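You operate a simulated robot arm through the tools that you are given. There is no shell and no other tool. Be economical: measure what you need, move in short steps, check, and stop when the job is done.

You are at the controls of a simulated two-armed robot. One attempt, no reset.

## Task
Close the narrow carton, tape it and push it down the roller track.
Fine: use one short strip, put the roller back in its cradle, lower the track stop, push the carton to the end. Set down upright: hand roller.
Where things are to end (x, y in the base frame): narrow carton within 30 mm of [2680, -920].

It is judged by the outcome, as a careful person would: the job done as asked, and still so three seconds after it is handed in. It fails if anything else is knocked over, pushed out of place, dropped, spilled or broken.

## Robot
Two 7-joint arms with two-finger parallel grippers on one trunk, on a base that drives. Base frame: it is fixed to the floor where the robot stands at the start and does not move with it; the origin is under the middle of the robot, x ahead of it, y to its left, z up. Units: mm, rad, N and s.
The left shoulder is at the start at [50, 158, 1058], the right one opposite. With the tool pointing down near the work surface each hand reaches from about 180 to 660 mm from the robot's upright axis, wherever it stands, measured 20 degrees to its own side. Places, roughly: flat carton (20x16x8 cm) [2500, -1200, 800]; hand roller (10x6x13 cm) [1700, -1100, 900]; narrow carton (20x15x10 cm) [2200, -1000, 800]; narrow carton back flap [2200, -1100, 900]; narrow carton front flap [2200, -900, 900]; track stop [2400, -900, 800]; yellow knob [1600, -1100, 800]. Payload 3.91 kg a hand.
Tool frame (each hand has its own): the origin (TCP) lies between the finger pads and is the grasp point; the fingertips stand 30 mm ahead of it; z points along the fingers, y is the line along which they close. Largest opening 110 mm; finger width 20, thickness 10; the body of the gripper, 48 by 112 mm, starts 55 mm behind the TCP.
Orientation is that of the tool frame in the base frame, as [roll, pitch, yaw] about the fixed x, y, z axes, in that order (R = Rz(yaw) Ry(pitch) Rx(roll)). With the fingers straight down and closing along the base's y, the tool's x points along the base's -x, its y along +y and its z along -z.

## Interface
- The arms move only by the tool drive_tool. It takes "left_deltas", "right_deltas" or both (then of equal length, played together; a hand with none holds still); each is a list of rows, each a list of 7 numbers: the shift along the tool's x, y, z in mm, then the turn, a rotation vector about the tool's x, y, z in rad, then the opening, from 0 (shut) to 1 (fully open). In form: [[x, y, z, rx, ry, rz, claw], ...]. A call has 1 to 20 rows; each row shifts and turns the commanded pose from where the row before left it, along the tool's axes as they then stand. Each row takes 0.2 s and may step no farther than 50 mm and 0.15 rad from the row before; otherwise, or with a gripper value out of range, the whole call is refused. A pose out of reach is approached as far as the arm can. The call stops where the force on the tool passes 90 N (or 10 N more than at its start, if that is more) or the arm is blocked; 0.2 s more then pass. The fingers move at their own pace (about 153 mm/s each) and stop on an object; they squeeze with about 34 N. The grip force told is the motor's: it shows also when the fingers shut on nothing. Time passes only in rows, and 0.2 s behind the last, so rows that do not move let the fingers close. The reply holds the time, the measured pose of the TCP, the force on the tool along the base axes, the opening and the grip force, in the units named above and with some noise, with the torque about the TCP (base axes, N m) and any sound that the robot's microphone picked up.
- Cameras (640 x 400 px; columns grow to the right, rows downward): "scene" is now at [133.5, 5.5, 1222.2]; the picture's right is [0.05, -1.00, 0.00], its down [-0.31, -0.02, -0.95] and it looks along [0.95, 0.05, -0.31] (base axes); focal length 279 px, centre (320, 200). "left" rides on the left gripper at [72, -17, -103] in its tool frame; the picture's right is [0.23, 0.97, 0.00], its down [-0.76, 0.18, -0.62] and it looks along [-0.61, 0.14, 0.78] (tool axes); focal length 222 px, centre (320, 200). "right" rides on the right gripper at [72, 17, -103] in its tool frame; the picture's right is [-0.23, 0.97, 0.00], its down [-0.76, -0.18, -0.62] and it looks along [-0.61, -0.14, 0.78] (tool axes); focal length 222 px, centre (320, 200). There is no depth. A picture from a camera that has moved, and an enlarged one, comes with that camera's place and axes in the base frame and with its lens.
- camera(camera): a new picture of that camera. The clock stands still meanwhile.
- lift_body(by): slides the trunk up (or, below 0, down) by that many mm; the arms and the scene camera ride with it, the base frame stays. It gives what a move gives, with no picture.
- base_move(legs): drives the robot by 1 to 6 legs, each [ahead, turn to the left] in mm and rad, along the robot's own axes; the way and the turn of a leg run together, so that a leg with both is an arc; at most 1500 mm and 3.142 rad a leg. The arms and the cameras ride along, it lands a little off, and it stops where it bumps. It gives what a move gives.
- turn_head(pan, tilt): turns the head with the scene camera to pan (to the left, within 1.396 rad either way) and tilt (down, from -0.506 to 1.204), counted from straight ahead of the robot. It gives what a move gives.
- inspect(camera, box): a new picture of the part [left, top, right, bottom] of that camera's present view, enlarged. The clock stands still meanwhile.
- close_job(): hands the job in; it is judged then, once.

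Work in short steps. Places have to be worked out from the pictures, the camera data and where the tool is seen: move nearer, look again, correct. Check each grasp and each placing, and mend what went wrong. You have 135 turns and 106 pictures in all, those below and enlarged ones among them. Open the grippers and draw the arms clear of the work before you hand the job in, unless the task says otherwise; then end with one line.

The tools are called after "Request:" as name(argument=value, ...) on one line, values as JSON. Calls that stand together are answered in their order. drive_tool: Moves the arms, as the interface text tells. Its arguments: {"type":"object","properties":{"left_deltas":{"type":"array"},"right_deltas":{"type":"array"}},"required":[]} The other tools are called the same way: lift_body (by) slides the trunk up or down; base_move (legs) drives the base; turn_head (pan, tilt) turns the head that bears the scene camera; camera (camera) takes a picture; inspect (camera, box) takes an enlarged picture of a part of a camera's view; close_job () hands the job in.

At the start:

```text
clock: 0.0
left_tool_pos: [375.0, 148.5, 1099.4]
left_tool_rot: [3.14, -0.002, 3.138]
left_wrist_force: [0.6, 0.2, -0.6]
left_ft_torque: [0.04, 0.01, -0.03]
left_finger_gap: 110.0
left_grasp_force: 0.0
right_tool_pos: [364.9, -170.4, 1117.8]
right_tool_rot: [-3.14, 0.0, 3.139]
right_wrist_force: [-0.5, 0.4, -0.1]
right_ft_torque: [0.0, 0.03, -0.02]
right_finger_gap: 110.0
right_grasp_force: 0.0
trunk travel left (down, up): [-300.0, 182.0]
robot x, y, heading: [3.3, -0.9, 0.002]
head pan, tilt: [0.054, 0.316]
```

scene: 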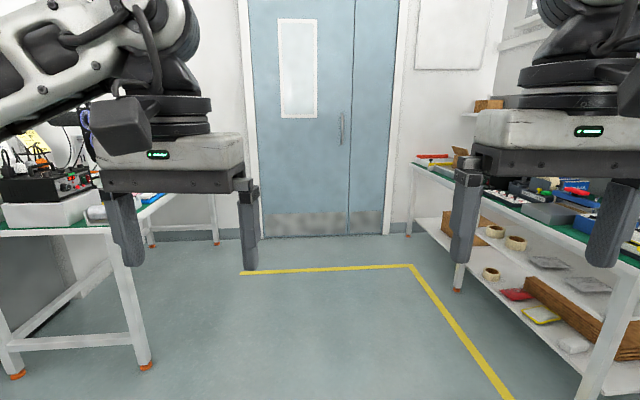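
right: 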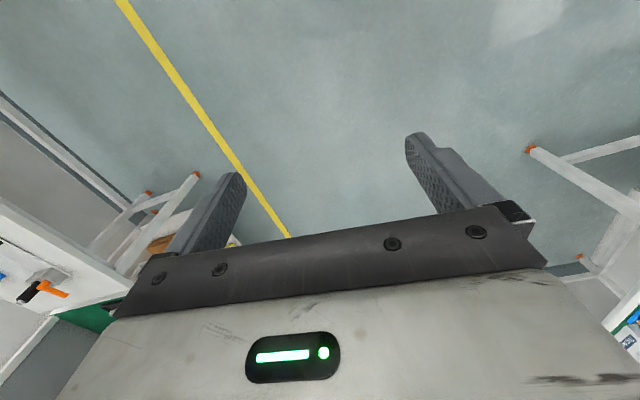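
left: 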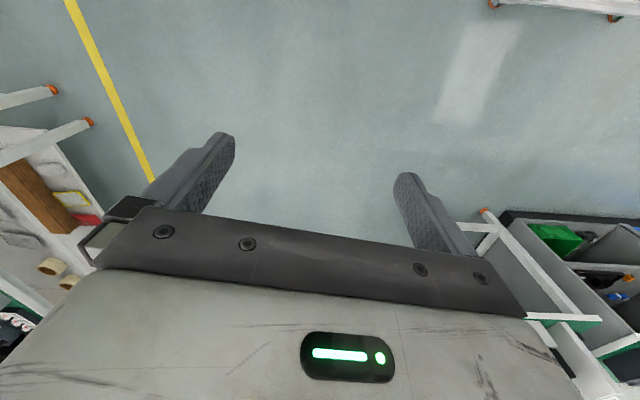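

I start by driving ahead along the aisle and turning to face the right bench, where the carton is, so I can look at it.

Request:
base_move(legs=[[1400, 0], [500, 0], [0, -1.5708]])

Request:
turn_head(pan=0.0, tilt=0.5)

Request:
camera(camera="scene")

```text
clock: 13.4
left_tool_pos: [2048.4, -396.6, 1098.7]
left_tool_rot: [3.141, 0.0, 1.552]
left_wrist_force: [-0.5, -0.2, -0.5]
left_ft_torque: [-0.01, 0.05, -0.01]
left_finger_gap: 110.2
left_grasp_force: 0.0
right_tool_pos: [1730.2, -381.7, 1119.6]
right_tool_rot: [3.142, 0.0, 1.551]
right_wrist_force: [0.2, 0.4, 0.2]
right_ft_torque: [0.01, -0.03, 0.02]
right_finger_gap: 109.9
right_grasp_force: 0.0
trunk travel left (down, up): [-300.0, 182.0]
robot x, y, heading: [1904.2, -18.2, -1.586]
head pan, tilt: [0.054, 0.316]
```

```text
clock: 14.1
left_tool_pos: [2049.1, -396.2, 1098.7]
left_tool_rot: [-3.141, -0.002, 1.552]
left_wrist_force: [-0.5, -0.1, -0.7]
left_ft_torque: [-0.05, -0.03, -0.02]
left_finger_gap: 109.8
left_grasp_force: 0.1
right_tool_pos: [1730.4, -382.5, 1120.3]
right_tool_rot: [-3.141, 0.001, 1.552]
right_wrist_force: [-0.3, -0.5, -0.4]
right_ft_torque: [-0.02, -0.01, -0.01]
right_finger_gap: 110.0
right_grasp_force: 0.1
trunk travel left (down, up): [-300.0, 182.0]
robot x, y, heading: [1905.5, -16.9, -1.582]
head pan, tilt: [0.0, 0.499]
```

```text
102 pictures are left
camera scene: at [1904.7, -149.4, 1205.2], right [-1.0, 0.01, 0.0], down [0.01, 0.48, -0.88], along [-0.01, -0.88, -0.48], focal length 279 px, centre (320, 200)
```

scene: 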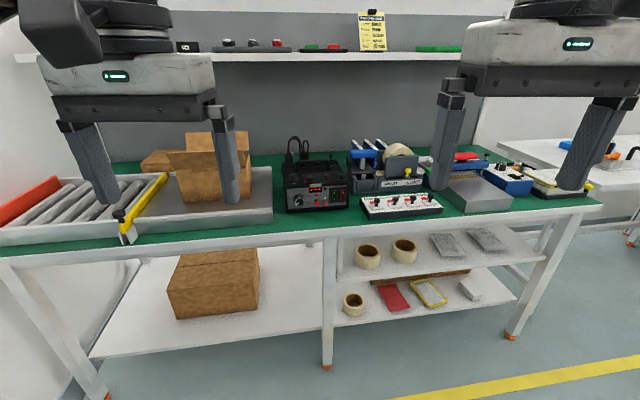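

The bench with the carton, the yellow track stop, the tape dispenser and a note is in view. I enlarge the key parts.

Request:
inspect(camera="scene", box=[340, 0, 400, 60])

Request:
inspect(camera="scene", box=[0, 120, 280, 250])

Request:
inspect(camera="scene", box=[270, 120, 550, 240])

```text
6.67 times, centred on (370, 30) of scene
camera zoom: at [1904.7, -149.4, 1205.2], right [-1.0, 0.01, 0.0], down [0.01, 0.48, -0.88], along [-0.01, -0.88, -0.48], focal length 1858 px, centre (-13, 1333)
```

zoom: 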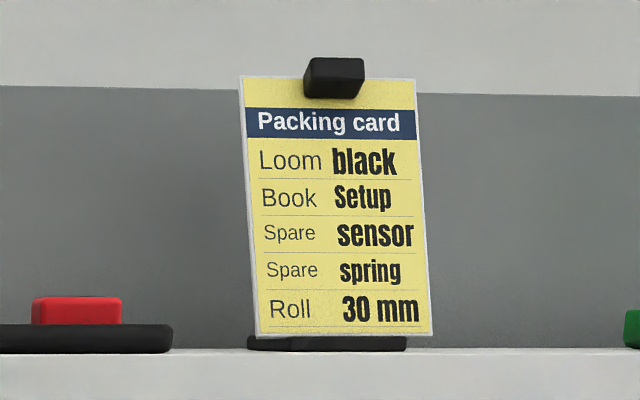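

```text
2.29 times, centred on (140, 185) of scene
camera zoom: at [1904.7, -149.4, 1205.2], right [-1.0, 0.01, 0.0], down [0.01, 0.48, -0.88], along [-0.01, -0.88, -0.48], focal length 637 px, centre (731, 234)
```

zoom: 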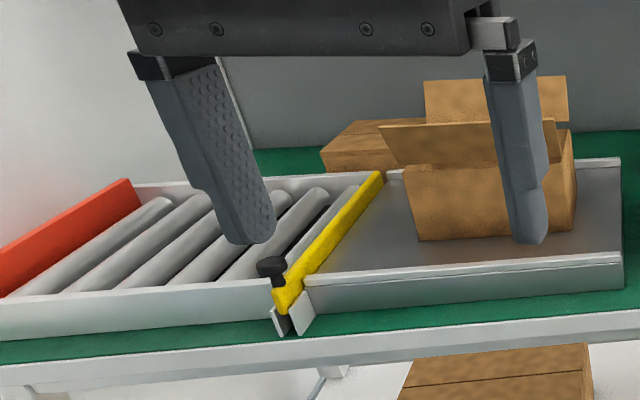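

```text
2.29 times, centred on (410, 180) of scene
camera zoom: at [1904.7, -149.4, 1205.2], right [-1.0, 0.01, 0.0], down [0.01, 0.48, -0.88], along [-0.01, -0.88, -0.48], focal length 637 px, centre (114, 246)
```

zoom: 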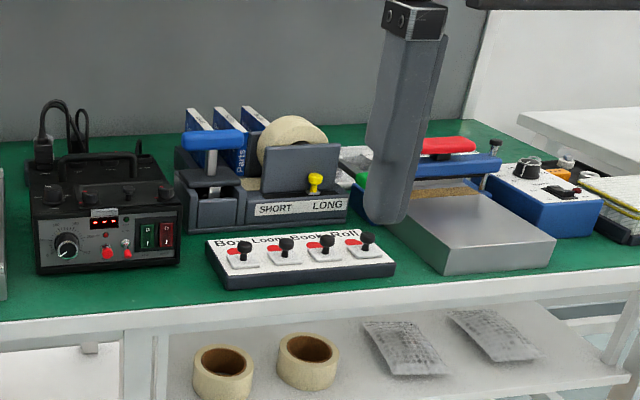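

The tape dispenser (SHORT/LONG, yellow knob) with the blue hand roller is at x≈1650. I drive nearer to it for a closer look.

Request:
base_move(legs=[[0, -0.6], [350, 0], [0, 0.612]])

Request:
turn_head(pan=0.0, tilt=0.65)

Request:
camera(camera="scene")

```text
clock: 19.7
left_tool_pos: [1843.5, -686.6, 1098.0]
left_tool_rot: [3.141, 0.0, 1.561]
left_wrist_force: [-1.0, 0.6, -0.2]
left_ft_torque: [0.01, 0.01, 0.01]
left_finger_gap: 110.1
left_grasp_force: 0.0
right_tool_pos: [1524.7, -674.0, 1119.0]
right_tool_rot: [3.14, 0.002, 1.56]
right_wrist_force: [0.1, -0.6, -0.2]
right_ft_torque: [-0.01, 0.02, 0.0]
right_finger_gap: 109.6
right_grasp_force: 0.1
trunk travel left (down, up): [-300.0, 182.0]
robot x, y, heading: [1701.0, -308.6, -1.577]
head pan, tilt: [0.0, 0.499]
```

```text
clock: 20.4
left_tool_pos: [1843.2, -686.7, 1098.6]
left_tool_rot: [-3.141, -0.001, 1.563]
left_wrist_force: [0.5, 0.7, 0.1]
left_ft_torque: [-0.01, 0.0, 0.02]
left_finger_gap: 109.8
left_grasp_force: 0.1
right_tool_pos: [1525.3, -675.6, 1119.4]
right_tool_rot: [-3.142, -0.001, 1.559]
right_wrist_force: [0.1, -0.6, 0.2]
right_ft_torque: [0.04, -0.01, -0.03]
right_finger_gap: 109.9
right_grasp_force: 0.1
trunk travel left (down, up): [-300.0, 182.0]
robot x, y, heading: [1700.5, -315.0, -1.583]
head pan, tilt: [0.0, 0.649]
```

```text
98 pictures are left
camera scene: at [1697.5, -436.7, 1191.8], right [-1.0, 0.01, 0.0], down [0.0, 0.6, -0.8], along [-0.01, -0.8, -0.6], focal length 279 px, centre (320, 200)
```

scene: 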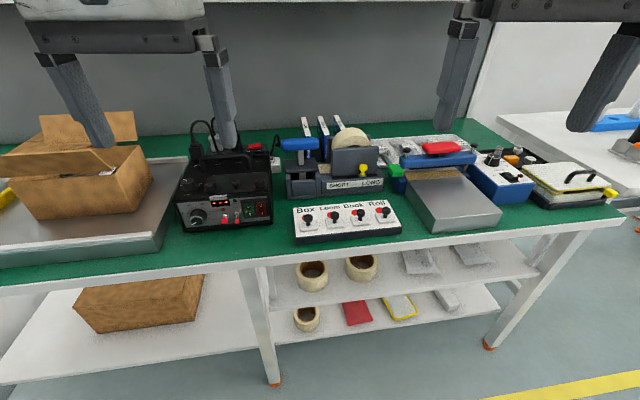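

Request:
inspect(camera="scene", box=[270, 110, 410, 200])

Request:
inspect(camera="scene", box=[280, 190, 410, 250])

Request:
inspect(camera="scene", box=[0, 100, 190, 220])

```text
4.44 times, centred on (340, 155) of scene
camera zoom: at [1697.5, -436.7, 1191.8], right [-1.0, 0.01, 0.0], down [0.0, 0.6, -0.8], along [-0.01, -0.8, -0.6], focal length 1239 px, centre (231, 400)
```

zoom: 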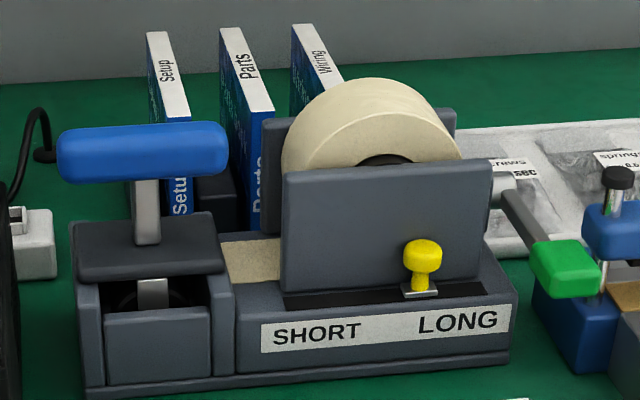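

```text
4.92 times, centred on (345, 220) of scene
camera zoom: at [1697.5, -436.7, 1191.8], right [-1.0, 0.01, 0.0], down [0.0, 0.6, -0.8], along [-0.01, -0.8, -0.6], focal length 1372 px, centre (197, 102)
```

zoom: 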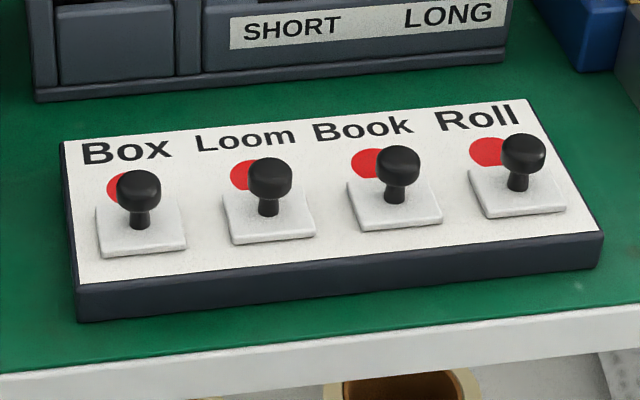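

```text
3.33 times, centred on (95, 160) of scene
camera zoom: at [1697.5, -436.7, 1191.8], right [-1.0, 0.01, 0.0], down [0.0, 0.6, -0.8], along [-0.01, -0.8, -0.6], focal length 929 px, centre (1070, 333)
```

zoom: 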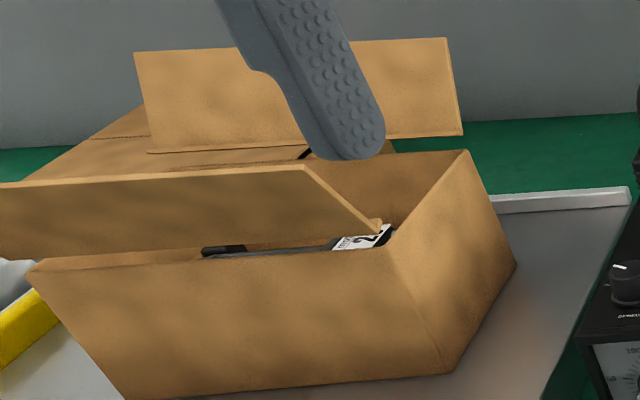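

Triangulating from the two views: knob ≈(1576,-1080,812), roller handle ≈(1742,-1099,875). The knob stands towards LONG, and a green lever sticks out on the right. I move nearer and look down more.

Request:
base_move(legs=[[100, 0]])

Request:
turn_head(pan=-0.1, tilt=0.7)

Request:
inspect(camera="scene", box=[210, 80, 450, 230])

```text
clock: 21.6
left_tool_pos: [1842.6, -787.5, 1099.6]
left_tool_rot: [-3.14, 0.0, 1.558]
left_wrist_force: [0.2, 0.3, -0.2]
left_ft_torque: [0.02, 0.03, -0.05]
left_finger_gap: 110.0
left_grasp_force: 0.0
right_tool_pos: [1523.5, -775.2, 1119.5]
right_tool_rot: [3.141, -0.001, 1.559]
right_wrist_force: [-0.4, -0.1, 0.3]
right_ft_torque: [0.02, 0.01, -0.02]
right_finger_gap: 109.7
right_grasp_force: 0.0
trunk travel left (down, up): [-300.0, 182.0]
robot x, y, heading: [1698.3, -408.6, -1.577]
head pan, tilt: [0.0, 0.649]
```

```text
clock: 22.2
left_tool_pos: [1842.3, -786.6, 1098.5]
left_tool_rot: [3.141, 0.0, 1.559]
left_wrist_force: [-0.8, -0.1, 0.6]
left_ft_torque: [0.03, 0.0, 0.0]
left_finger_gap: 109.9
left_grasp_force: 0.0
right_tool_pos: [1524.3, -774.3, 1119.4]
right_tool_rot: [-3.141, 0.002, 1.559]
right_wrist_force: [0.8, 0.3, 1.1]
right_ft_torque: [-0.03, 0.0, 0.0]
right_finger_gap: 110.0
right_grasp_force: 0.1
trunk travel left (down, up): [-300.0, 182.0]
robot x, y, heading: [1698.8, -408.7, -1.581]
head pan, tilt: [-0.099, 0.7]
```

```text
2.67 times, centred on (330, 155) of scene
camera zoom: at [1688.0, -534.2, 1187.5], right [-0.99, 0.11, 0.0], down [0.07, 0.64, -0.77], along [-0.08, -0.76, -0.64], focal length 743 px, centre (293, 320)
```

zoom: 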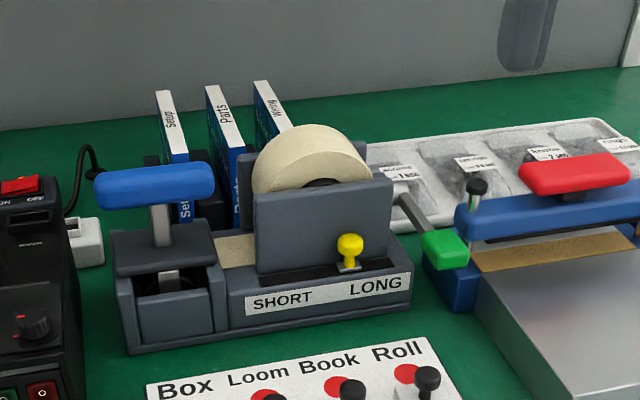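

I bring the right hand, closed, to in front of and above the knob, to look with its wrist camera.

Request:
drive_tool(right_deltas=[[-33, 3, 26, 0, 0, 0, 0], [-33, 3, 26, 0, 0, 0, 0], [-33, 3, 26, 0, 0, 0, 0], [-33, 3, 26, 0, 0, 0, 0], [-33, 3, 26, 0, 0, 0, 0], [0, 0, 0, 0, 0, 0, 0]])

Request:
camera(camera="right")

Request:
inspect(camera="scene", box=[210, 80, 450, 230])

```text
clock: 23.6
left_tool_pos: [1841.4, -786.6, 1099.1]
left_tool_rot: [-3.141, 0.0, 1.559]
left_wrist_force: [-0.3, -1.2, 0.0]
left_ft_torque: [-0.02, -0.01, 0.02]
left_finger_gap: 110.1
left_grasp_force: 0.1
right_tool_pos: [1538.5, -940.9, 990.2]
right_tool_rot: [-3.14, 0.001, 1.557]
right_wrist_force: [-0.1, 0.9, 0.5]
right_ft_torque: [0.0, 0.03, 0.03]
right_finger_gap: 0.0
right_grasp_force: 34.3
trunk travel left (down, up): [-300.0, 182.0]
robot x, y, heading: [1699.1, -409.6, -1.582]
head pan, tilt: [-0.099, 0.7]
```

```text
93 pictures are left
camera right: at [1555.0, -866.7, 1094.1], right [0.97, -0.24, 0.0], down [-0.19, -0.76, 0.62], along [-0.15, -0.61, -0.78], focal length 222 px, centre (320, 200)
```

right: 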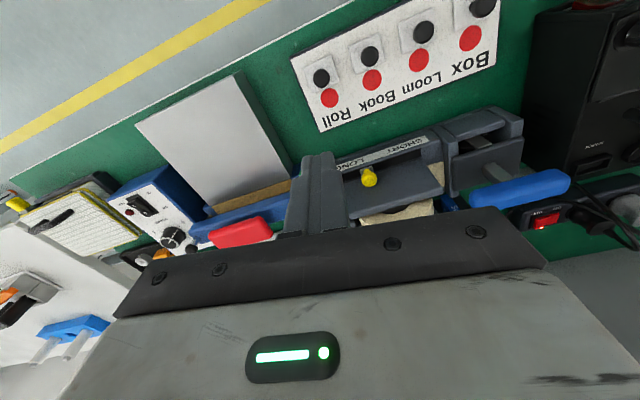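

```text
2.67 times, centred on (330, 155) of scene
camera zoom: at [1688.0, -534.2, 1187.5], right [-0.99, 0.11, 0.0], down [0.07, 0.64, -0.76], along [-0.08, -0.76, -0.64], focal length 743 px, centre (293, 320)
```

zoom: 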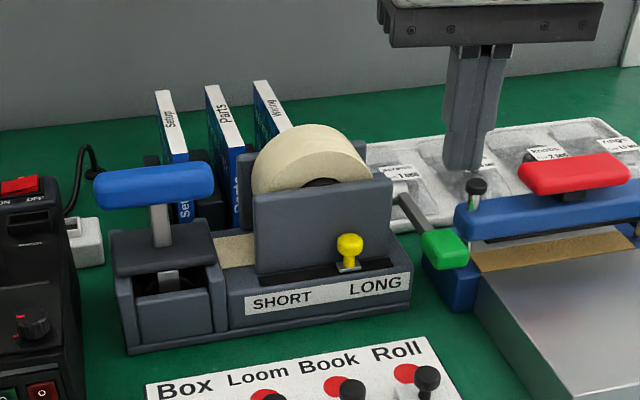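

Refined: knob ≈(1582,-1062,820), handle ≈(1743,-1071,885). I tilt the closed right fingers forward 0.5 rad and come to just above and to the −x side of the knob.

Request:
drive_tool(right_deltas=[[0, 0, 0, 0, -0.125, 0, 0], [0, 0, 0, 0, -0.125, 0, 0], [0, 0, 0, 0, -0.125, 0, 0], [0, 0, 0, 0, -0.125, 0, 0], [-6, 1, 38, 0, 0, 0, 0], [-5, 1, 38, 0, 0, 0, 0], [-5, 1, 38, 0, 0, 0, 0], [-5, 1, 38, 0, 0, 0, 0], [0, 0, 0, 0, 0, 0, 0]])

Request:
inspect(camera="scene", box=[270, 120, 430, 220])

Request:
camera(camera="right")

```text
clock: 25.6
left_tool_pos: [1841.4, -786.9, 1099.0]
left_tool_rot: [3.141, -0.001, 1.558]
left_wrist_force: [0.3, 0.6, -0.5]
left_ft_torque: [-0.01, 0.0, 0.02]
left_finger_gap: 109.8
left_grasp_force: 0.0
right_tool_pos: [1541.1, -1033.1, 868.1]
right_tool_rot: [3.141, 0.5, 1.559]
right_wrist_force: [-0.7, 0.1, 0.0]
right_ft_torque: [0.01, 0.01, 0.0]
right_finger_gap: 0.0
right_grasp_force: 34.3
trunk travel left (down, up): [-300.0, 182.0]
robot x, y, heading: [1698.0, -407.7, -1.574]
head pan, tilt: [-0.099, 0.7]
```

```text
4.00 times, centred on (350, 170) of scene
camera zoom: at [1688.0, -534.2, 1187.5], right [-0.99, 0.11, 0.0], down [0.07, 0.64, -0.76], along [-0.08, -0.76, -0.64], focal length 1115 px, centre (200, 320)
```

zoom: 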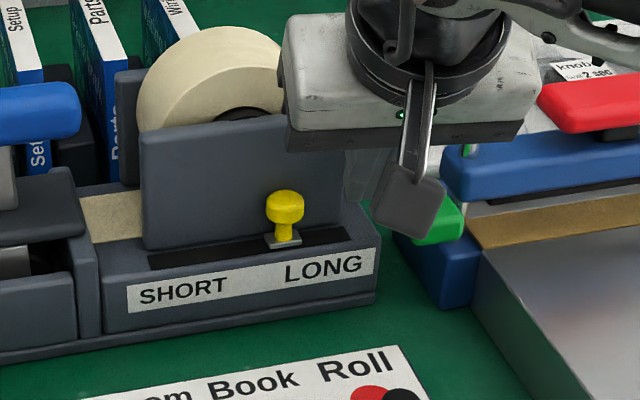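

```text
90 pictures are left
camera right: at [1558.3, -918.3, 924.7], right [0.97, -0.21, 0.11], down [-0.18, -0.37, 0.91], along [-0.15, -0.91, -0.39], focal length 222 px, centre (320, 200)
```

right: 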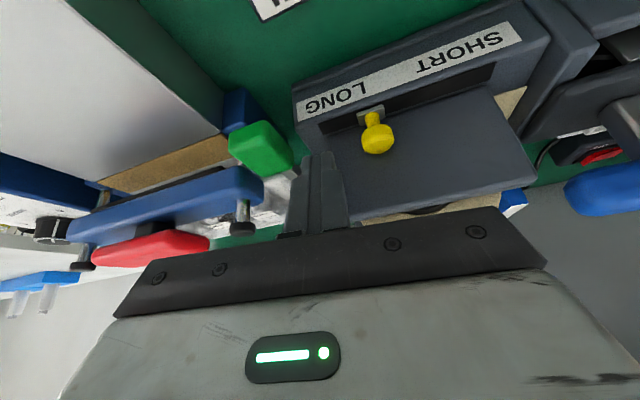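

The green lever handle is near (1518,-1003,853), close to where the tilted body would pass. I back out, use a smaller tilt (0.3), and grip the knob from above instead.

Request:
drive_tool(right_deltas=[[0, 0, -40, 0, 0, 0, 0], [0, 0, -10, 0, 0.1, 0, 0.3], [0, 0, 0, 0, 0.1, 0, 0.55], [-8, 20, 24, 0, 0, 0, 0.55], [-8, 21, 25, 0, 0, 0, 0.55], [0, 0, 0, 0, 0, 0, 0.55]])

Request:
inspect(camera="scene", box=[270, 120, 430, 220])

Request:
camera(camera="right")

```text
clock: 27.1
left_tool_pos: [1841.8, -785.9, 1099.1]
left_tool_rot: [3.14, 0.0, 1.557]
left_wrist_force: [-0.3, 0.3, 0.4]
left_ft_torque: [0.0, 0.0, 0.04]
left_finger_gap: 109.9
left_grasp_force: 0.0
right_tool_pos: [1581.6, -1037.9, 869.2]
right_tool_rot: [-3.141, 0.299, 1.559]
right_wrist_force: [0.8, -0.2, -0.5]
right_ft_torque: [0.02, -0.01, -0.02]
right_finger_gap: 60.2
right_grasp_force: 0.0
trunk travel left (down, up): [-300.0, 182.0]
robot x, y, heading: [1699.0, -412.2, -1.579]
head pan, tilt: [-0.099, 0.7]
```

```text
4.00 times, centred on (350, 170) of scene
camera zoom: at [1688.0, -534.2, 1187.5], right [-0.99, 0.11, 0.0], down [0.07, 0.64, -0.76], along [-0.08, -0.76, -0.64], focal length 1115 px, centre (200, 320)
```

zoom: 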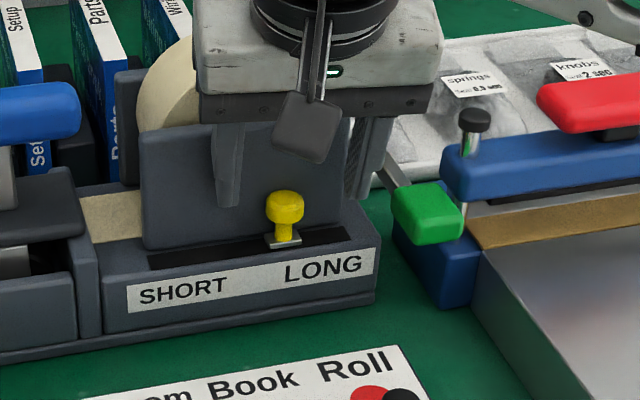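

```text
88 pictures are left
camera right: at [1598.0, -938.6, 946.6], right [0.97, -0.23, 0.07], down [-0.18, -0.54, 0.82], along [-0.15, -0.81, -0.57], focal length 222 px, centre (320, 200)
```

right: 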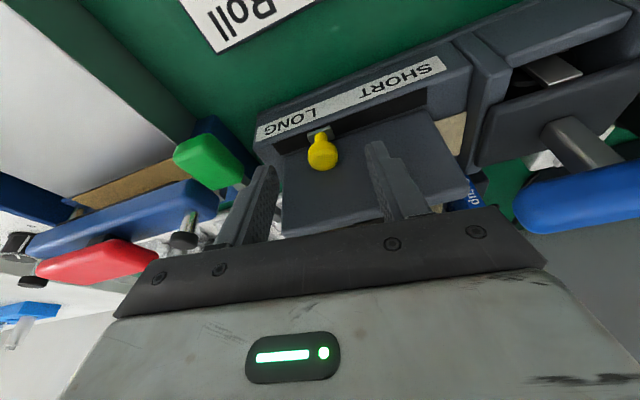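

The fingers straddle the knob. I descend and close.

Request:
drive_tool(right_deltas=[[0, 0, 18, 0, 0, 0, 0.55], [0, 0, 17, 0, 0, 0, 0.55], [0, 0, 0, 0, 0, 0, 0.1], [0, 0, 0, 0, 0, 0, 0.0], [0, 0, 0, 0, 0, 0, 0.0]])

Request:
inspect(camera="scene", box=[270, 120, 430, 220])

```text
clock: 28.2
left_tool_pos: [1842.2, -782.1, 1100.6]
left_tool_rot: [-3.141, 0.008, 1.558]
left_wrist_force: [-0.8, -0.3, -0.9]
left_ft_torque: [-0.01, 0.01, 0.01]
left_finger_gap: 109.9
left_grasp_force: 0.1
right_tool_pos: [1585.8, -1042.7, 836.4]
right_tool_rot: [3.139, 0.296, 1.563]
right_wrist_force: [7.3, 42.3, 19.4]
right_ft_torque: [0.33, -0.26, 0.67]
right_finger_gap: 20.5
right_grasp_force: 45.4
trunk travel left (down, up): [-300.0, 182.0]
robot x, y, heading: [1697.6, -409.9, -1.581]
head pan, tilt: [-0.099, 0.7]
```

```text
4.00 times, centred on (350, 170) of scene
camera zoom: at [1689.0, -529.0, 1188.1], right [-0.99, 0.11, 0.0], down [0.07, 0.64, -0.77], along [-0.08, -0.76, -0.64], focal length 1115 px, centre (200, 320)
```

zoom: 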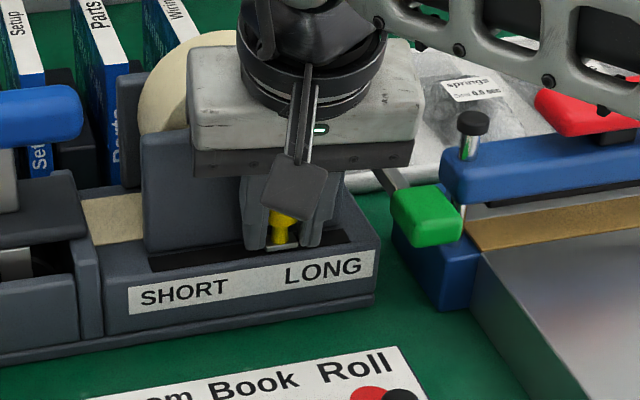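

The knob is gripped (gap 20.5), but a 42 N push in y means the fingers touch the cheek plate. I ease back 6 mm and slide toward SHORT (+x).

Request:
drive_tool(right_deltas=[[5.5, 0, -1.5, 0, 0, 0, 0], [0, 0, 0, 0, 0, 0, 0], [0, 10, 0, 0, 0, 0, 0], [0, 10, 0, 0, 0, 0, 0], [0, 10, 0, 0, 0, 0, 0], [0, 10, 0, 0, 0, 0, 0]])

Request:
inspect(camera="scene", box=[270, 120, 430, 220])

```text
clock: 29.6
left_tool_pos: [1839.2, -780.6, 1102.2]
left_tool_rot: [3.137, 0.005, 1.559]
left_wrist_force: [-0.6, -0.2, 0.1]
left_ft_torque: [-0.02, 0.0, -0.01]
left_finger_gap: 110.1
left_grasp_force: 0.2
right_tool_pos: [1600.4, -1040.1, 836.2]
right_tool_rot: [-3.112, 0.291, 1.536]
right_wrist_force: [-63.3, 46.2, 25.9]
right_ft_torque: [-0.63, 2.03, -0.47]
right_finger_gap: 20.1
right_grasp_force: 45.0
trunk travel left (down, up): [-300.0, 182.0]
robot x, y, heading: [1695.7, -408.7, -1.58]
head pan, tilt: [-0.099, 0.7]
```

```text
4.00 times, centred on (350, 170) of scene
camera zoom: at [1682.7, -527.5, 1188.4], right [-0.99, 0.11, -0.01], down [0.08, 0.63, -0.77], along [-0.08, -0.76, -0.64], focal length 1115 px, centre (200, 320)
```

zoom: 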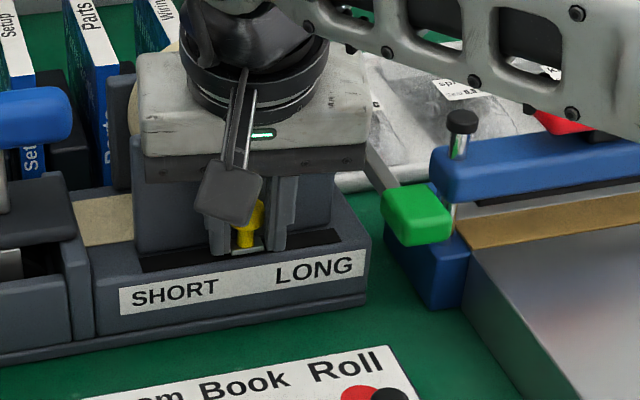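

The knob has slid ~16 mm with stiff resistance, and I am still pressed in y. I back off y by another 8 mm and read the forces.

Request:
drive_tool(right_deltas=[[7.6, 0, -2.4, 0, 0, 0, 0], [0, 0, 0, 0, 0, 0, 0]])

```text
clock: 30.2
left_tool_pos: [1841.1, -788.1, 1098.8]
left_tool_rot: [3.141, 0.002, 1.558]
left_wrist_force: [0.3, -1.0, -0.1]
left_ft_torque: [0.02, 0.01, 0.02]
left_finger_gap: 110.0
left_grasp_force: 0.2
right_tool_pos: [1623.7, -1036.2, 836.2]
right_tool_rot: [3.134, 0.305, 1.557]
right_wrist_force: [-10.1, -10.4, 12.6]
right_ft_torque: [0.61, -0.01, -0.15]
right_finger_gap: 20.5
right_grasp_force: 45.1
trunk travel left (down, up): [-300.0, 182.0]
robot x, y, heading: [1697.3, -405.6, -1.577]
head pan, tilt: [-0.099, 0.7]
```

Free of the plate now: the knob moved to x≈1624 with little force. I keep sliding +x until it stops.

Request:
drive_tool(right_deltas=[[0, 6, 0, 0, 0, 0, 0], [0, 6, 0, 0, 0, 0, 0], [0, 6, 0, 0, 0, 0, 0], [0, 0, 0, 0, 0, 0, 0]])

Request:
inspect(camera="scene", box=[270, 120, 430, 220])

```text
clock: 31.2
left_tool_pos: [1839.5, -783.1, 1101.0]
left_tool_rot: [3.138, 0.004, 1.558]
left_wrist_force: [0.3, 0.3, -1.2]
left_ft_torque: [0.01, 0.01, 0.02]
left_finger_gap: 110.1
left_grasp_force: 0.1
right_tool_pos: [1625.4, -1036.2, 835.1]
right_tool_rot: [-3.126, 0.302, 1.543]
right_wrist_force: [-46.0, 18.0, 16.4]
right_ft_torque: [-1.15, 0.74, -0.48]
right_finger_gap: 20.1
right_grasp_force: 44.7
trunk travel left (down, up): [-300.0, 182.0]
robot x, y, heading: [1697.8, -410.9, -1.583]
head pan, tilt: [-0.099, 0.7]
```

```text
4.00 times, centred on (350, 170) of scene
camera zoom: at [1684.1, -530.8, 1187.9], right [-0.99, 0.11, 0.0], down [0.07, 0.64, -0.77], along [-0.08, -0.76, -0.64], focal length 1115 px, centre (200, 320)
```

zoom: 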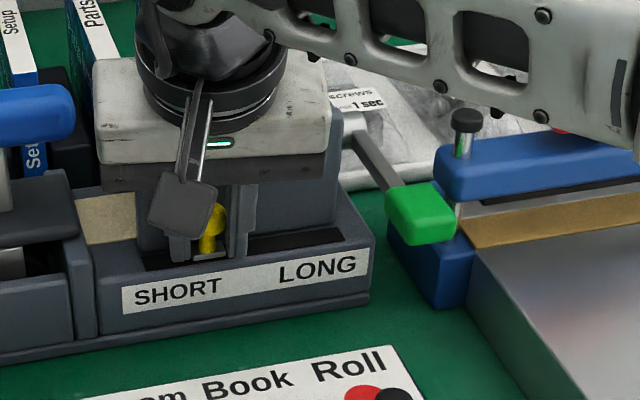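

It stops at x≈1625, about 42 mm along: the SHORT end. I relax, open, lift clear and look.

Request:
drive_tool(right_deltas=[[0, -10, 0, 0, 0, 0, 0], [0, -4, 0, 0, 0, 0, 0.3], [0, 0, 0, 0, 0, 0, 0.4], [0, 0, -30, 0, 0, 0, 0.4], [0, 0, -50, 0, 0, 0, 0.4], [30, 0, -30, 0, 0, 0, 0.4], [40, 0, 0, 0, 0, 0, 0], [0, 0, 0, 0, 0, 0, 0]])

Request:
inspect(camera="scene", box=[230, 100, 430, 225])

Request:
camera(camera="right")

```text
clock: 33.0
left_tool_pos: [1841.8, -786.4, 1098.8]
left_tool_rot: [3.14, 0.001, 1.559]
left_wrist_force: [-1.2, 0.0, -0.2]
left_ft_torque: [0.02, -0.03, 0.04]
left_finger_gap: 110.2
left_grasp_force: 0.1
right_tool_pos: [1627.9, -932.9, 916.8]
right_tool_rot: [-3.142, 0.301, 1.558]
right_wrist_force: [0.1, 1.6, -0.3]
right_ft_torque: [0.02, -0.01, -0.01]
right_finger_gap: 0.1
right_grasp_force: 33.9
trunk travel left (down, up): [-300.0, 182.0]
robot x, y, heading: [1696.1, -410.9, -1.577]
head pan, tilt: [-0.099, 0.7]
```

```text
3.20 times, centred on (330, 162) of scene
camera zoom: at [1688.0, -534.2, 1187.5], right [-0.99, 0.11, 0.0], down [0.07, 0.64, -0.76], along [-0.08, -0.76, -0.64], focal length 892 px, centre (288, 320)
```

zoom: 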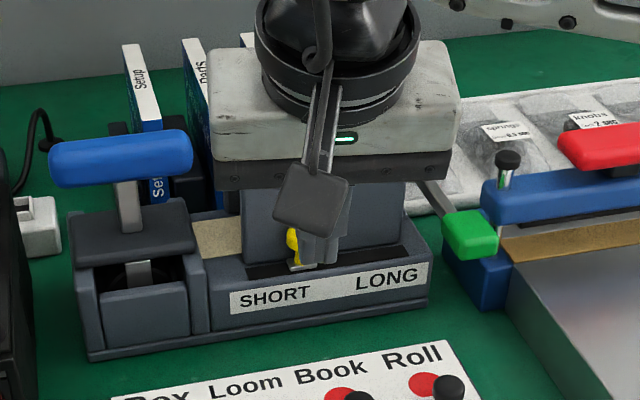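

```text
83 pictures are left
camera right: at [1644.2, -834.1, 995.1], right [0.97, -0.23, 0.07], down [-0.19, -0.54, 0.82], along [-0.15, -0.81, -0.57], focal length 222 px, centre (320, 200)
```

right: 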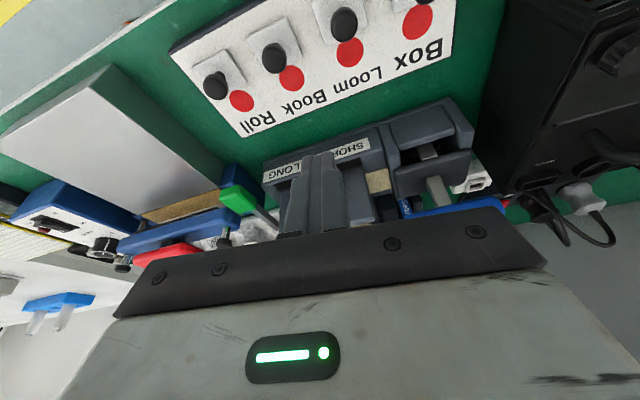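

The knob stands at SHORT. Now I move the right hand toward the green lever and look at its geometry.

Request:
drive_tool(right_deltas=[[0, -40, -10, 0, 0.1, 0, 0], [0, -40, -10, 0, 0.1, 0, 0], [0, -35, -10, 0, 0.1, 0, 0], [0, 0, 0, 0, 0, 0, 0]])

Request:
inspect(camera="scene", box=[310, 110, 430, 210])

Request:
inspect(camera="right", box=[200, 80, 480, 255])

```text
clock: 34.0
left_tool_pos: [1841.4, -786.9, 1099.6]
left_tool_rot: [3.141, -0.001, 1.558]
left_wrist_force: [0.3, -0.4, 0.5]
left_ft_torque: [-0.03, 0.0, 0.03]
left_finger_gap: 110.1
left_grasp_force: 0.1
right_tool_pos: [1508.7, -926.6, 949.1]
right_tool_rot: [3.139, 0.001, 1.559]
right_wrist_force: [-0.2, 1.1, 0.5]
right_ft_torque: [-0.01, 0.02, 0.04]
right_finger_gap: 0.1
right_grasp_force: 33.7
trunk travel left (down, up): [-300.0, 182.0]
robot x, y, heading: [1696.8, -413.6, -1.58]
head pan, tilt: [-0.099, 0.7]
```

```text
4.00 times, centred on (370, 160) of scene
camera zoom: at [1688.0, -534.2, 1187.5], right [-0.99, 0.11, 0.0], down [0.07, 0.64, -0.76], along [-0.08, -0.76, -0.64], focal length 1115 px, centre (120, 360)
```

zoom: 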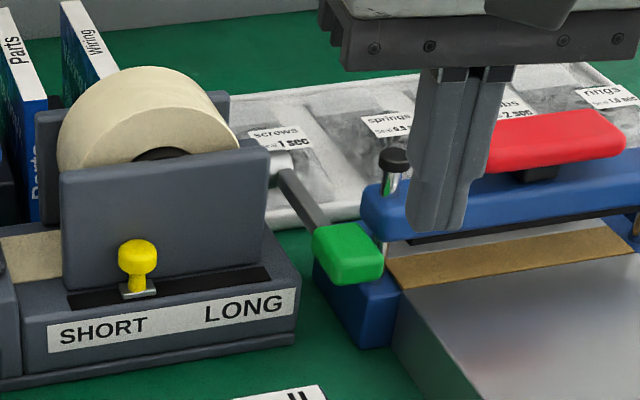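

```text
2.29 times, centred on (340, 168) of right
camera zoom: at [1525.2, -854.6, 1053.3], right [0.97, -0.24, 0.0], down [-0.19, -0.76, 0.62], along [-0.15, -0.6, -0.78], focal length 508 px, centre (274, 274)
```

zoom: 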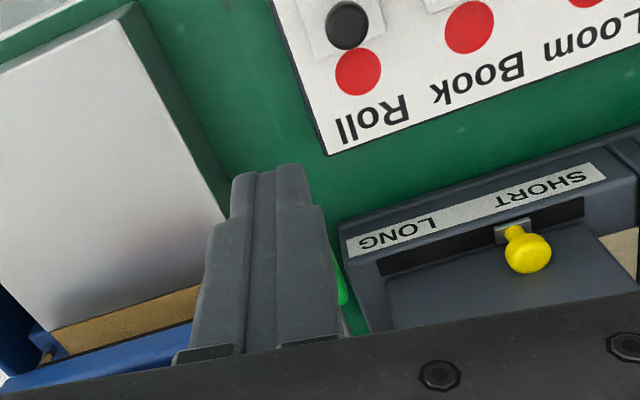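

Lever handle ≈(1514,-1018,844), pivot roughly at y≈-1104. I bring the closed fingertips just above the handle.

Request:
drive_tool(right_deltas=[[-43, 6, 10, 0, 0, 0, 0], [-42, 6, 11, 0, 0, 0, 0], [0, 0, 20, 0, 0, 0, 0], [0, 0, 0, 0, 0, 0, 0]])

Request:
inspect(camera="scene", box=[310, 110, 430, 210])

Request:
inspect(camera="right", box=[200, 80, 480, 255])

```text
clock: 35.0
left_tool_pos: [1843.0, -786.8, 1098.5]
left_tool_rot: [3.142, 0.001, 1.558]
left_wrist_force: [0.1, 0.5, -0.2]
left_ft_torque: [0.0, 0.0, -0.02]
left_finger_gap: 110.0
left_grasp_force: 0.0
right_tool_pos: [1522.0, -1014.8, 907.3]
right_tool_rot: [3.14, 0.002, 1.559]
right_wrist_force: [0.1, 0.6, 0.3]
right_ft_torque: [-0.01, 0.01, 0.03]
right_finger_gap: 0.0
right_grasp_force: 33.7
trunk travel left (down, up): [-300.0, 182.0]
robot x, y, heading: [1699.0, -411.1, -1.576]
head pan, tilt: [-0.099, 0.7]
```

```text
4.00 times, centred on (370, 160) of scene
camera zoom: at [1688.0, -534.2, 1187.5], right [-0.99, 0.11, 0.0], down [0.07, 0.64, -0.76], along [-0.08, -0.76, -0.64], focal length 1115 px, centre (120, 360)
```

zoom: 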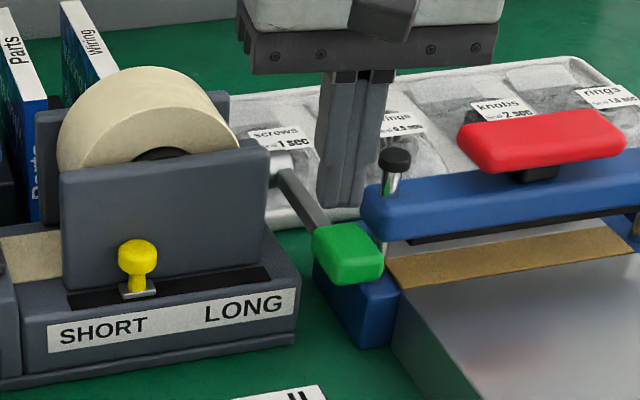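

```text
2.29 times, centred on (340, 168) of right
camera zoom: at [1538.8, -941.7, 1010.8], right [0.97, -0.24, 0.0], down [-0.19, -0.76, 0.62], along [-0.15, -0.61, -0.78], focal length 508 px, centre (274, 274)
```

zoom: 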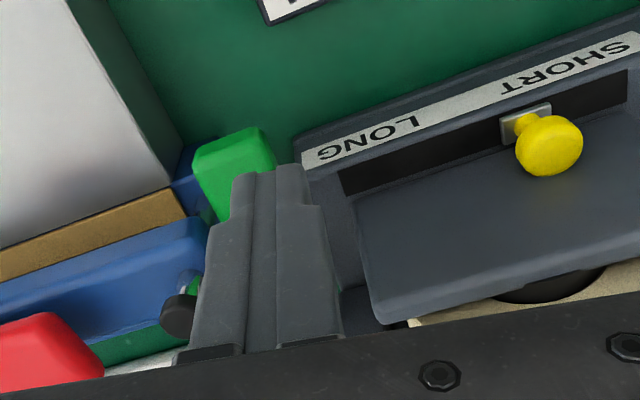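

Wrist view puts the handle at x≈1508, so I shift to it and press down along the lever's arc in one stroke, letting force stop me.

Request:
drive_tool(right_deltas=[[-3, -13, 0, 0, 0, 0, 0], [0, 0, 10, 0, 0, 0, 0], [0, 0, 10, 0, 0, 0, 0], [-0.5, 0, 8, 0, 0, 0, 0], [-1, 0, 8, 0, 0, 0, 0], [-1.5, 0, 8, 0, 0, 0, 0], [-2, 0, 8, 0, 0, 0, 0], [-3, 0, 8, 0, 0, 0, 0], [-4, 0, 8, 0, 0, 0, 0]])

Request:
inspect(camera="scene", box=[260, 100, 430, 210])

```text
clock: 37.0
left_tool_pos: [1841.6, -786.6, 1099.0]
left_tool_rot: [-3.141, 0.002, 1.56]
left_wrist_force: [0.5, 0.4, -0.1]
left_ft_torque: [0.01, 0.03, 0.01]
left_finger_gap: 110.1
left_grasp_force: 0.1
right_tool_pos: [1509.1, -1026.8, 838.2]
right_tool_rot: [3.138, 0.002, 1.559]
right_wrist_force: [0.5, 2.7, 2.4]
right_ft_torque: [0.06, -0.07, -0.01]
right_finger_gap: 0.2
right_grasp_force: 33.9
trunk travel left (down, up): [-300.0, 182.0]
robot x, y, heading: [1700.8, -410.8, -1.58]
head pan, tilt: [-0.099, 0.7]
```

```text
3.64 times, centred on (345, 155) of scene
camera zoom: at [1688.2, -533.8, 1187.5], right [-0.99, 0.11, 0.0], down [0.07, 0.64, -0.77], along [-0.08, -0.76, -0.64], focal length 1014 px, centre (229, 364)
```

zoom: 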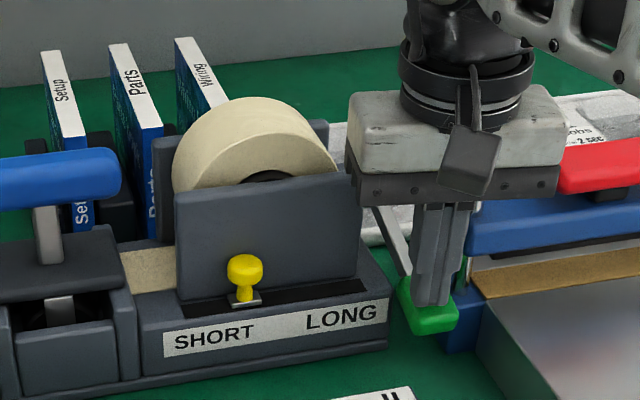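

The lever yields and is going down. I continue along the arc with a slight tilt to keep the gripper body off the cheek.

Request:
drive_tool(right_deltas=[[-2, 0, 6, 0, -0.06, 0, 0], [-2, 0, 6, 0, -0.06, 0, 0], [-2, 0, 6, 0, -0.06, 0, 0], [-2.5, 0, 6, 0, -0.06, 0, 0], [-2.5, 0, 6, 0, -0.06, 0, 0], [0, 0, 0, 0, 0, 0, 0]])

Request:
inspect(camera="scene", box=[260, 100, 430, 210])

```text
clock: 38.5
left_tool_pos: [1842.8, -778.3, 1103.1]
left_tool_rot: [-3.14, 0.01, 1.559]
left_wrist_force: [-0.8, -0.1, -0.2]
left_ft_torque: [0.0, 0.01, 0.0]
left_finger_gap: 110.0
left_grasp_force: 0.0
right_tool_pos: [1509.3, -1034.5, 819.3]
right_tool_rot: [-3.138, 0.301, 1.557]
right_wrist_force: [-4.7, 57.2, 46.1]
right_ft_torque: [0.64, -0.06, 0.18]
right_finger_gap: 0.0
right_grasp_force: 33.8
trunk travel left (down, up): [-300.0, 182.0]
robot x, y, heading: [1700.6, -408.2, -1.584]
head pan, tilt: [-0.099, 0.7]
```

```text
3.64 times, centred on (345, 155) of scene
camera zoom: at [1688.7, -525.1, 1189.1], right [-0.99, 0.11, 0.0], down [0.07, 0.63, -0.77], along [-0.08, -0.77, -0.64], focal length 1014 px, centre (229, 364)
```

zoom: 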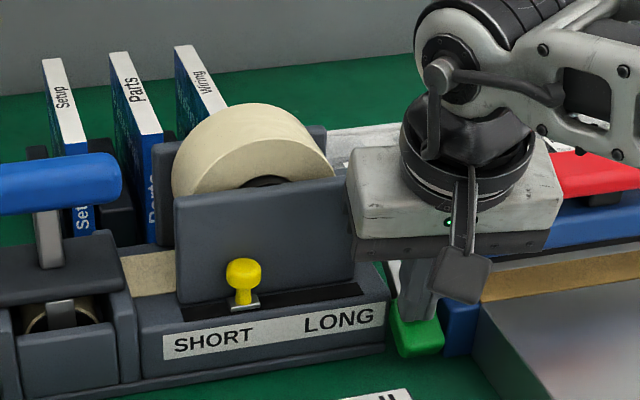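

The lever reached its stop, and tape is now showing on the roller in the cradle. I ease off and lift clear.

Request:
drive_tool(right_deltas=[[6, 0, -10, 0, 0, 0, 0], [4, 0, -15, 0, 0, 0, 0], [4, 0, -25, 0, 0.1, 0, 0], [4, 0, -40, 0, 0.1, 0, 0], [20, 0, -40, 0, 0.1, 0, 0], [40, 0, -20, 0, 0, 0, 0], [40, 0, -20, 0, 0, 0, 0], [0, 0, 0, 0, 0, 0, 0]])

Request:
inspect(camera="scene", box=[230, 100, 430, 225])

```text
clock: 40.2
left_tool_pos: [1841.7, -787.1, 1098.9]
left_tool_rot: [-3.141, 0.001, 1.559]
left_wrist_force: [-0.4, 0.5, 0.6]
left_ft_torque: [-0.03, 0.01, 0.02]
left_finger_gap: 110.0
left_grasp_force: 0.1
right_tool_pos: [1511.0, -900.3, 970.6]
right_tool_rot: [-3.141, 0.0, 1.556]
right_wrist_force: [-0.5, 0.7, -0.7]
right_ft_torque: [0.01, 0.03, -0.01]
right_finger_gap: 0.0
right_grasp_force: 34.0
trunk travel left (down, up): [-300.0, 182.0]
robot x, y, heading: [1698.3, -412.2, -1.577]
head pan, tilt: [-0.099, 0.7]
```

```text
3.20 times, centred on (330, 162) of scene
camera zoom: at [1688.0, -534.2, 1187.4], right [-0.99, 0.11, 0.0], down [0.07, 0.64, -0.76], along [-0.08, -0.76, -0.64], focal length 892 px, centre (288, 320)
```

zoom: 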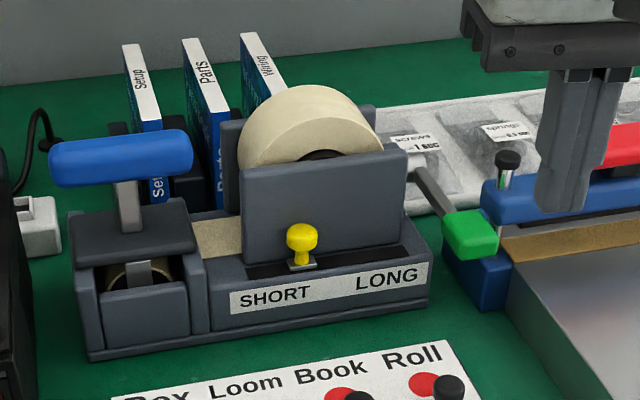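

One strip is loaded on the roller and the lever has sprung back. I raise the right hand and drive over to the carton to close the flaps first.

Request:
drive_tool(right_deltas=[[35, 0, -35, 0, 0, 0, 0], [35, 0, -35, 0, 0, 0, 0], [35, 0, -35, 0, 0, 0, 0], [20, 0, -30, 0, 0, 0, 0]])

Request:
base_move(legs=[[-150, 0], [0, 1.578], [500, 0], [0, -1.5708]])

Request:
turn_head(pan=0.0, tilt=0.65)

Request:
camera(camera="scene")

```text
clock: 41.2
left_tool_pos: [1842.4, -787.2, 1099.3]
left_tool_rot: [3.141, 0.002, 1.559]
left_wrist_force: [0.4, 0.1, -0.2]
left_ft_torque: [0.03, 0.03, -0.01]
left_finger_gap: 109.9
left_grasp_force: 0.0
right_tool_pos: [1512.6, -771.6, 1106.9]
right_tool_rot: [-3.141, 0.0, 1.556]
right_wrist_force: [0.5, -0.8, 1.0]
right_ft_torque: [0.03, -0.02, -0.01]
right_finger_gap: 0.0
right_grasp_force: 34.3
trunk travel left (down, up): [-300.0, 182.0]
robot x, y, heading: [1700.7, -410.4, -1.579]
head pan, tilt: [-0.099, 0.7]
```

```text
clock: 52.9
left_tool_pos: [2339.8, -645.0, 1098.8]
left_tool_rot: [3.141, 0.003, 1.544]
left_wrist_force: [-0.4, 0.6, 0.7]
left_ft_torque: [-0.01, 0.0, -0.01]
left_finger_gap: 110.0
left_grasp_force: 0.1
right_tool_pos: [2009.7, -623.9, 1106.3]
right_tool_rot: [3.141, 0.001, 1.546]
right_wrist_force: [-0.8, -0.3, -0.4]
right_ft_torque: [0.0, -0.01, 0.01]
right_finger_gap: 0.2
right_grasp_force: 34.2
trunk travel left (down, up): [-300.0, 182.0]
robot x, y, heading: [2201.7, -263.5, -1.594]
head pan, tilt: [-0.099, 0.7]
```

```text
clock: 53.5
left_tool_pos: [2339.3, -644.6, 1099.4]
left_tool_rot: [-3.142, 0.002, 1.546]
left_wrist_force: [-0.2, -0.5, -0.1]
left_ft_torque: [0.0, 0.0, -0.01]
left_finger_gap: 110.0
left_grasp_force: 0.0
right_tool_pos: [2010.9, -623.1, 1107.2]
right_tool_rot: [3.14, 0.001, 1.544]
right_wrist_force: [0.4, -0.2, 0.1]
right_ft_torque: [0.0, 0.01, -0.01]
right_finger_gap: 0.1
right_grasp_force: 33.6
trunk travel left (down, up): [-300.0, 182.0]
robot x, y, heading: [2201.6, -263.7, -1.589]
head pan, tilt: [0.0, 0.649]
```

```text
75 pictures are left
camera scene: at [2198.0, -391.9, 1191.8], right [-1.0, 0.02, 0.0], down [0.01, 0.6, -0.8], along [-0.02, -0.8, -0.6], focal length 279 px, centre (320, 200)
```

scene: 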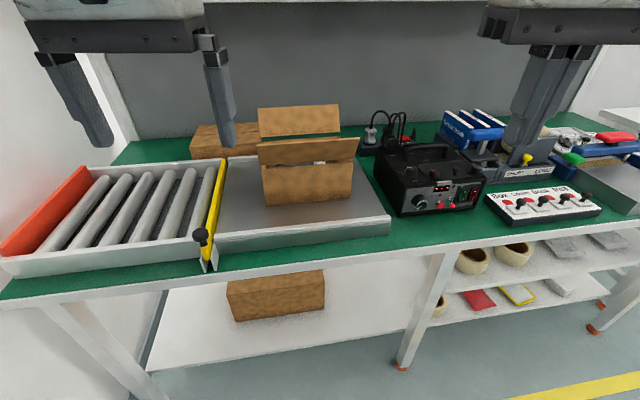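

The carton is straight ahead. I move forward and correct heading, then look close.

Request:
base_move(legs=[[150, 0.018]])

Request:
turn_head(pan=0.0, tilt=0.75)

Request:
inspect(camera="scene", box=[140, 60, 420, 235])

Request:
inspect(camera="left", box=[0, 0, 640, 260])

```text
clock: 54.9
left_tool_pos: [2342.8, -790.3, 1099.5]
left_tool_rot: [-3.14, 0.0, 1.561]
left_wrist_force: [-0.6, -0.4, 0.0]
left_ft_torque: [0.05, 0.0, 0.0]
left_finger_gap: 110.1
left_grasp_force: 0.0
right_tool_pos: [2014.8, -774.7, 1105.6]
right_tool_rot: [3.141, 0.001, 1.56]
right_wrist_force: [0.3, -0.9, -0.3]
right_ft_torque: [0.03, 0.0, -0.02]
right_finger_gap: 0.0
right_grasp_force: 33.6
trunk travel left (down, up): [-300.0, 182.0]
robot x, y, heading: [2201.4, -416.5, -1.576]
head pan, tilt: [0.0, 0.649]
```

```text
clock: 55.6
left_tool_pos: [2343.5, -791.2, 1100.1]
left_tool_rot: [-3.141, -0.001, 1.56]
left_wrist_force: [-0.4, 0.3, 0.6]
left_ft_torque: [0.03, 0.04, 0.01]
left_finger_gap: 109.9
left_grasp_force: 0.1
right_tool_pos: [2014.4, -775.3, 1107.6]
right_tool_rot: [-3.141, 0.003, 1.561]
right_wrist_force: [-0.4, 0.2, -0.5]
right_ft_torque: [-0.02, -0.01, 0.03]
right_finger_gap: 0.0
right_grasp_force: 34.2
trunk travel left (down, up): [-300.0, 182.0]
robot x, y, heading: [2200.4, -413.5, -1.579]
head pan, tilt: [0.0, 0.75]
```

```text
2.29 times, centred on (280, 148) of scene
camera zoom: at [2197.8, -535.8, 1183.2], right [-1.0, 0.01, 0.0], down [0.01, 0.68, -0.73], along [-0.01, -0.73, -0.68], focal length 637 px, centre (411, 320)
```

zoom: 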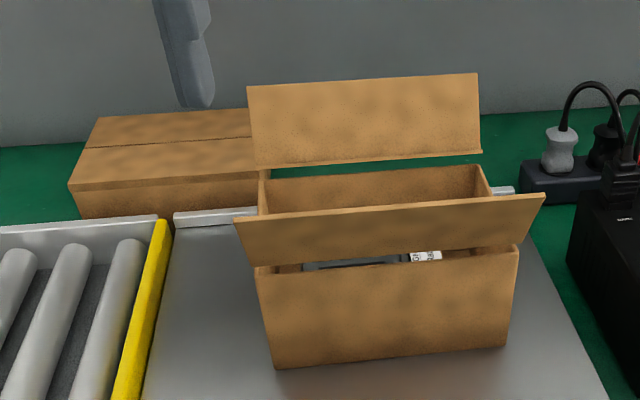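

```text
1.00 times, centred on (320, 130) of left (not enlarged: the box is as wide or as high as the picture)
camera zoom: at [2327.8, -718.5, 1202.8], right [0.98, 0.22, 0.0], down [0.17, -0.76, 0.62], along [0.13, -0.61, -0.78], focal length 222 px, centre (320, 270)
```

zoom: 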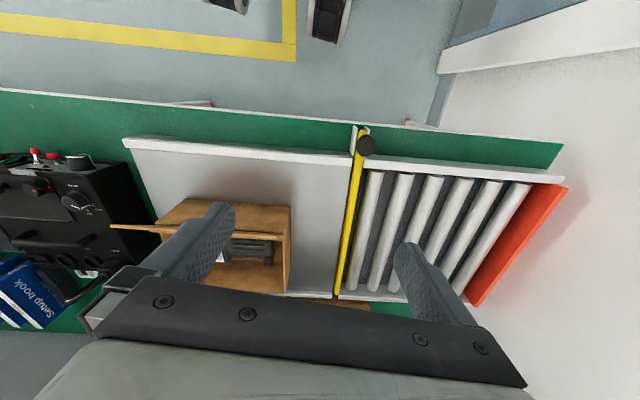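

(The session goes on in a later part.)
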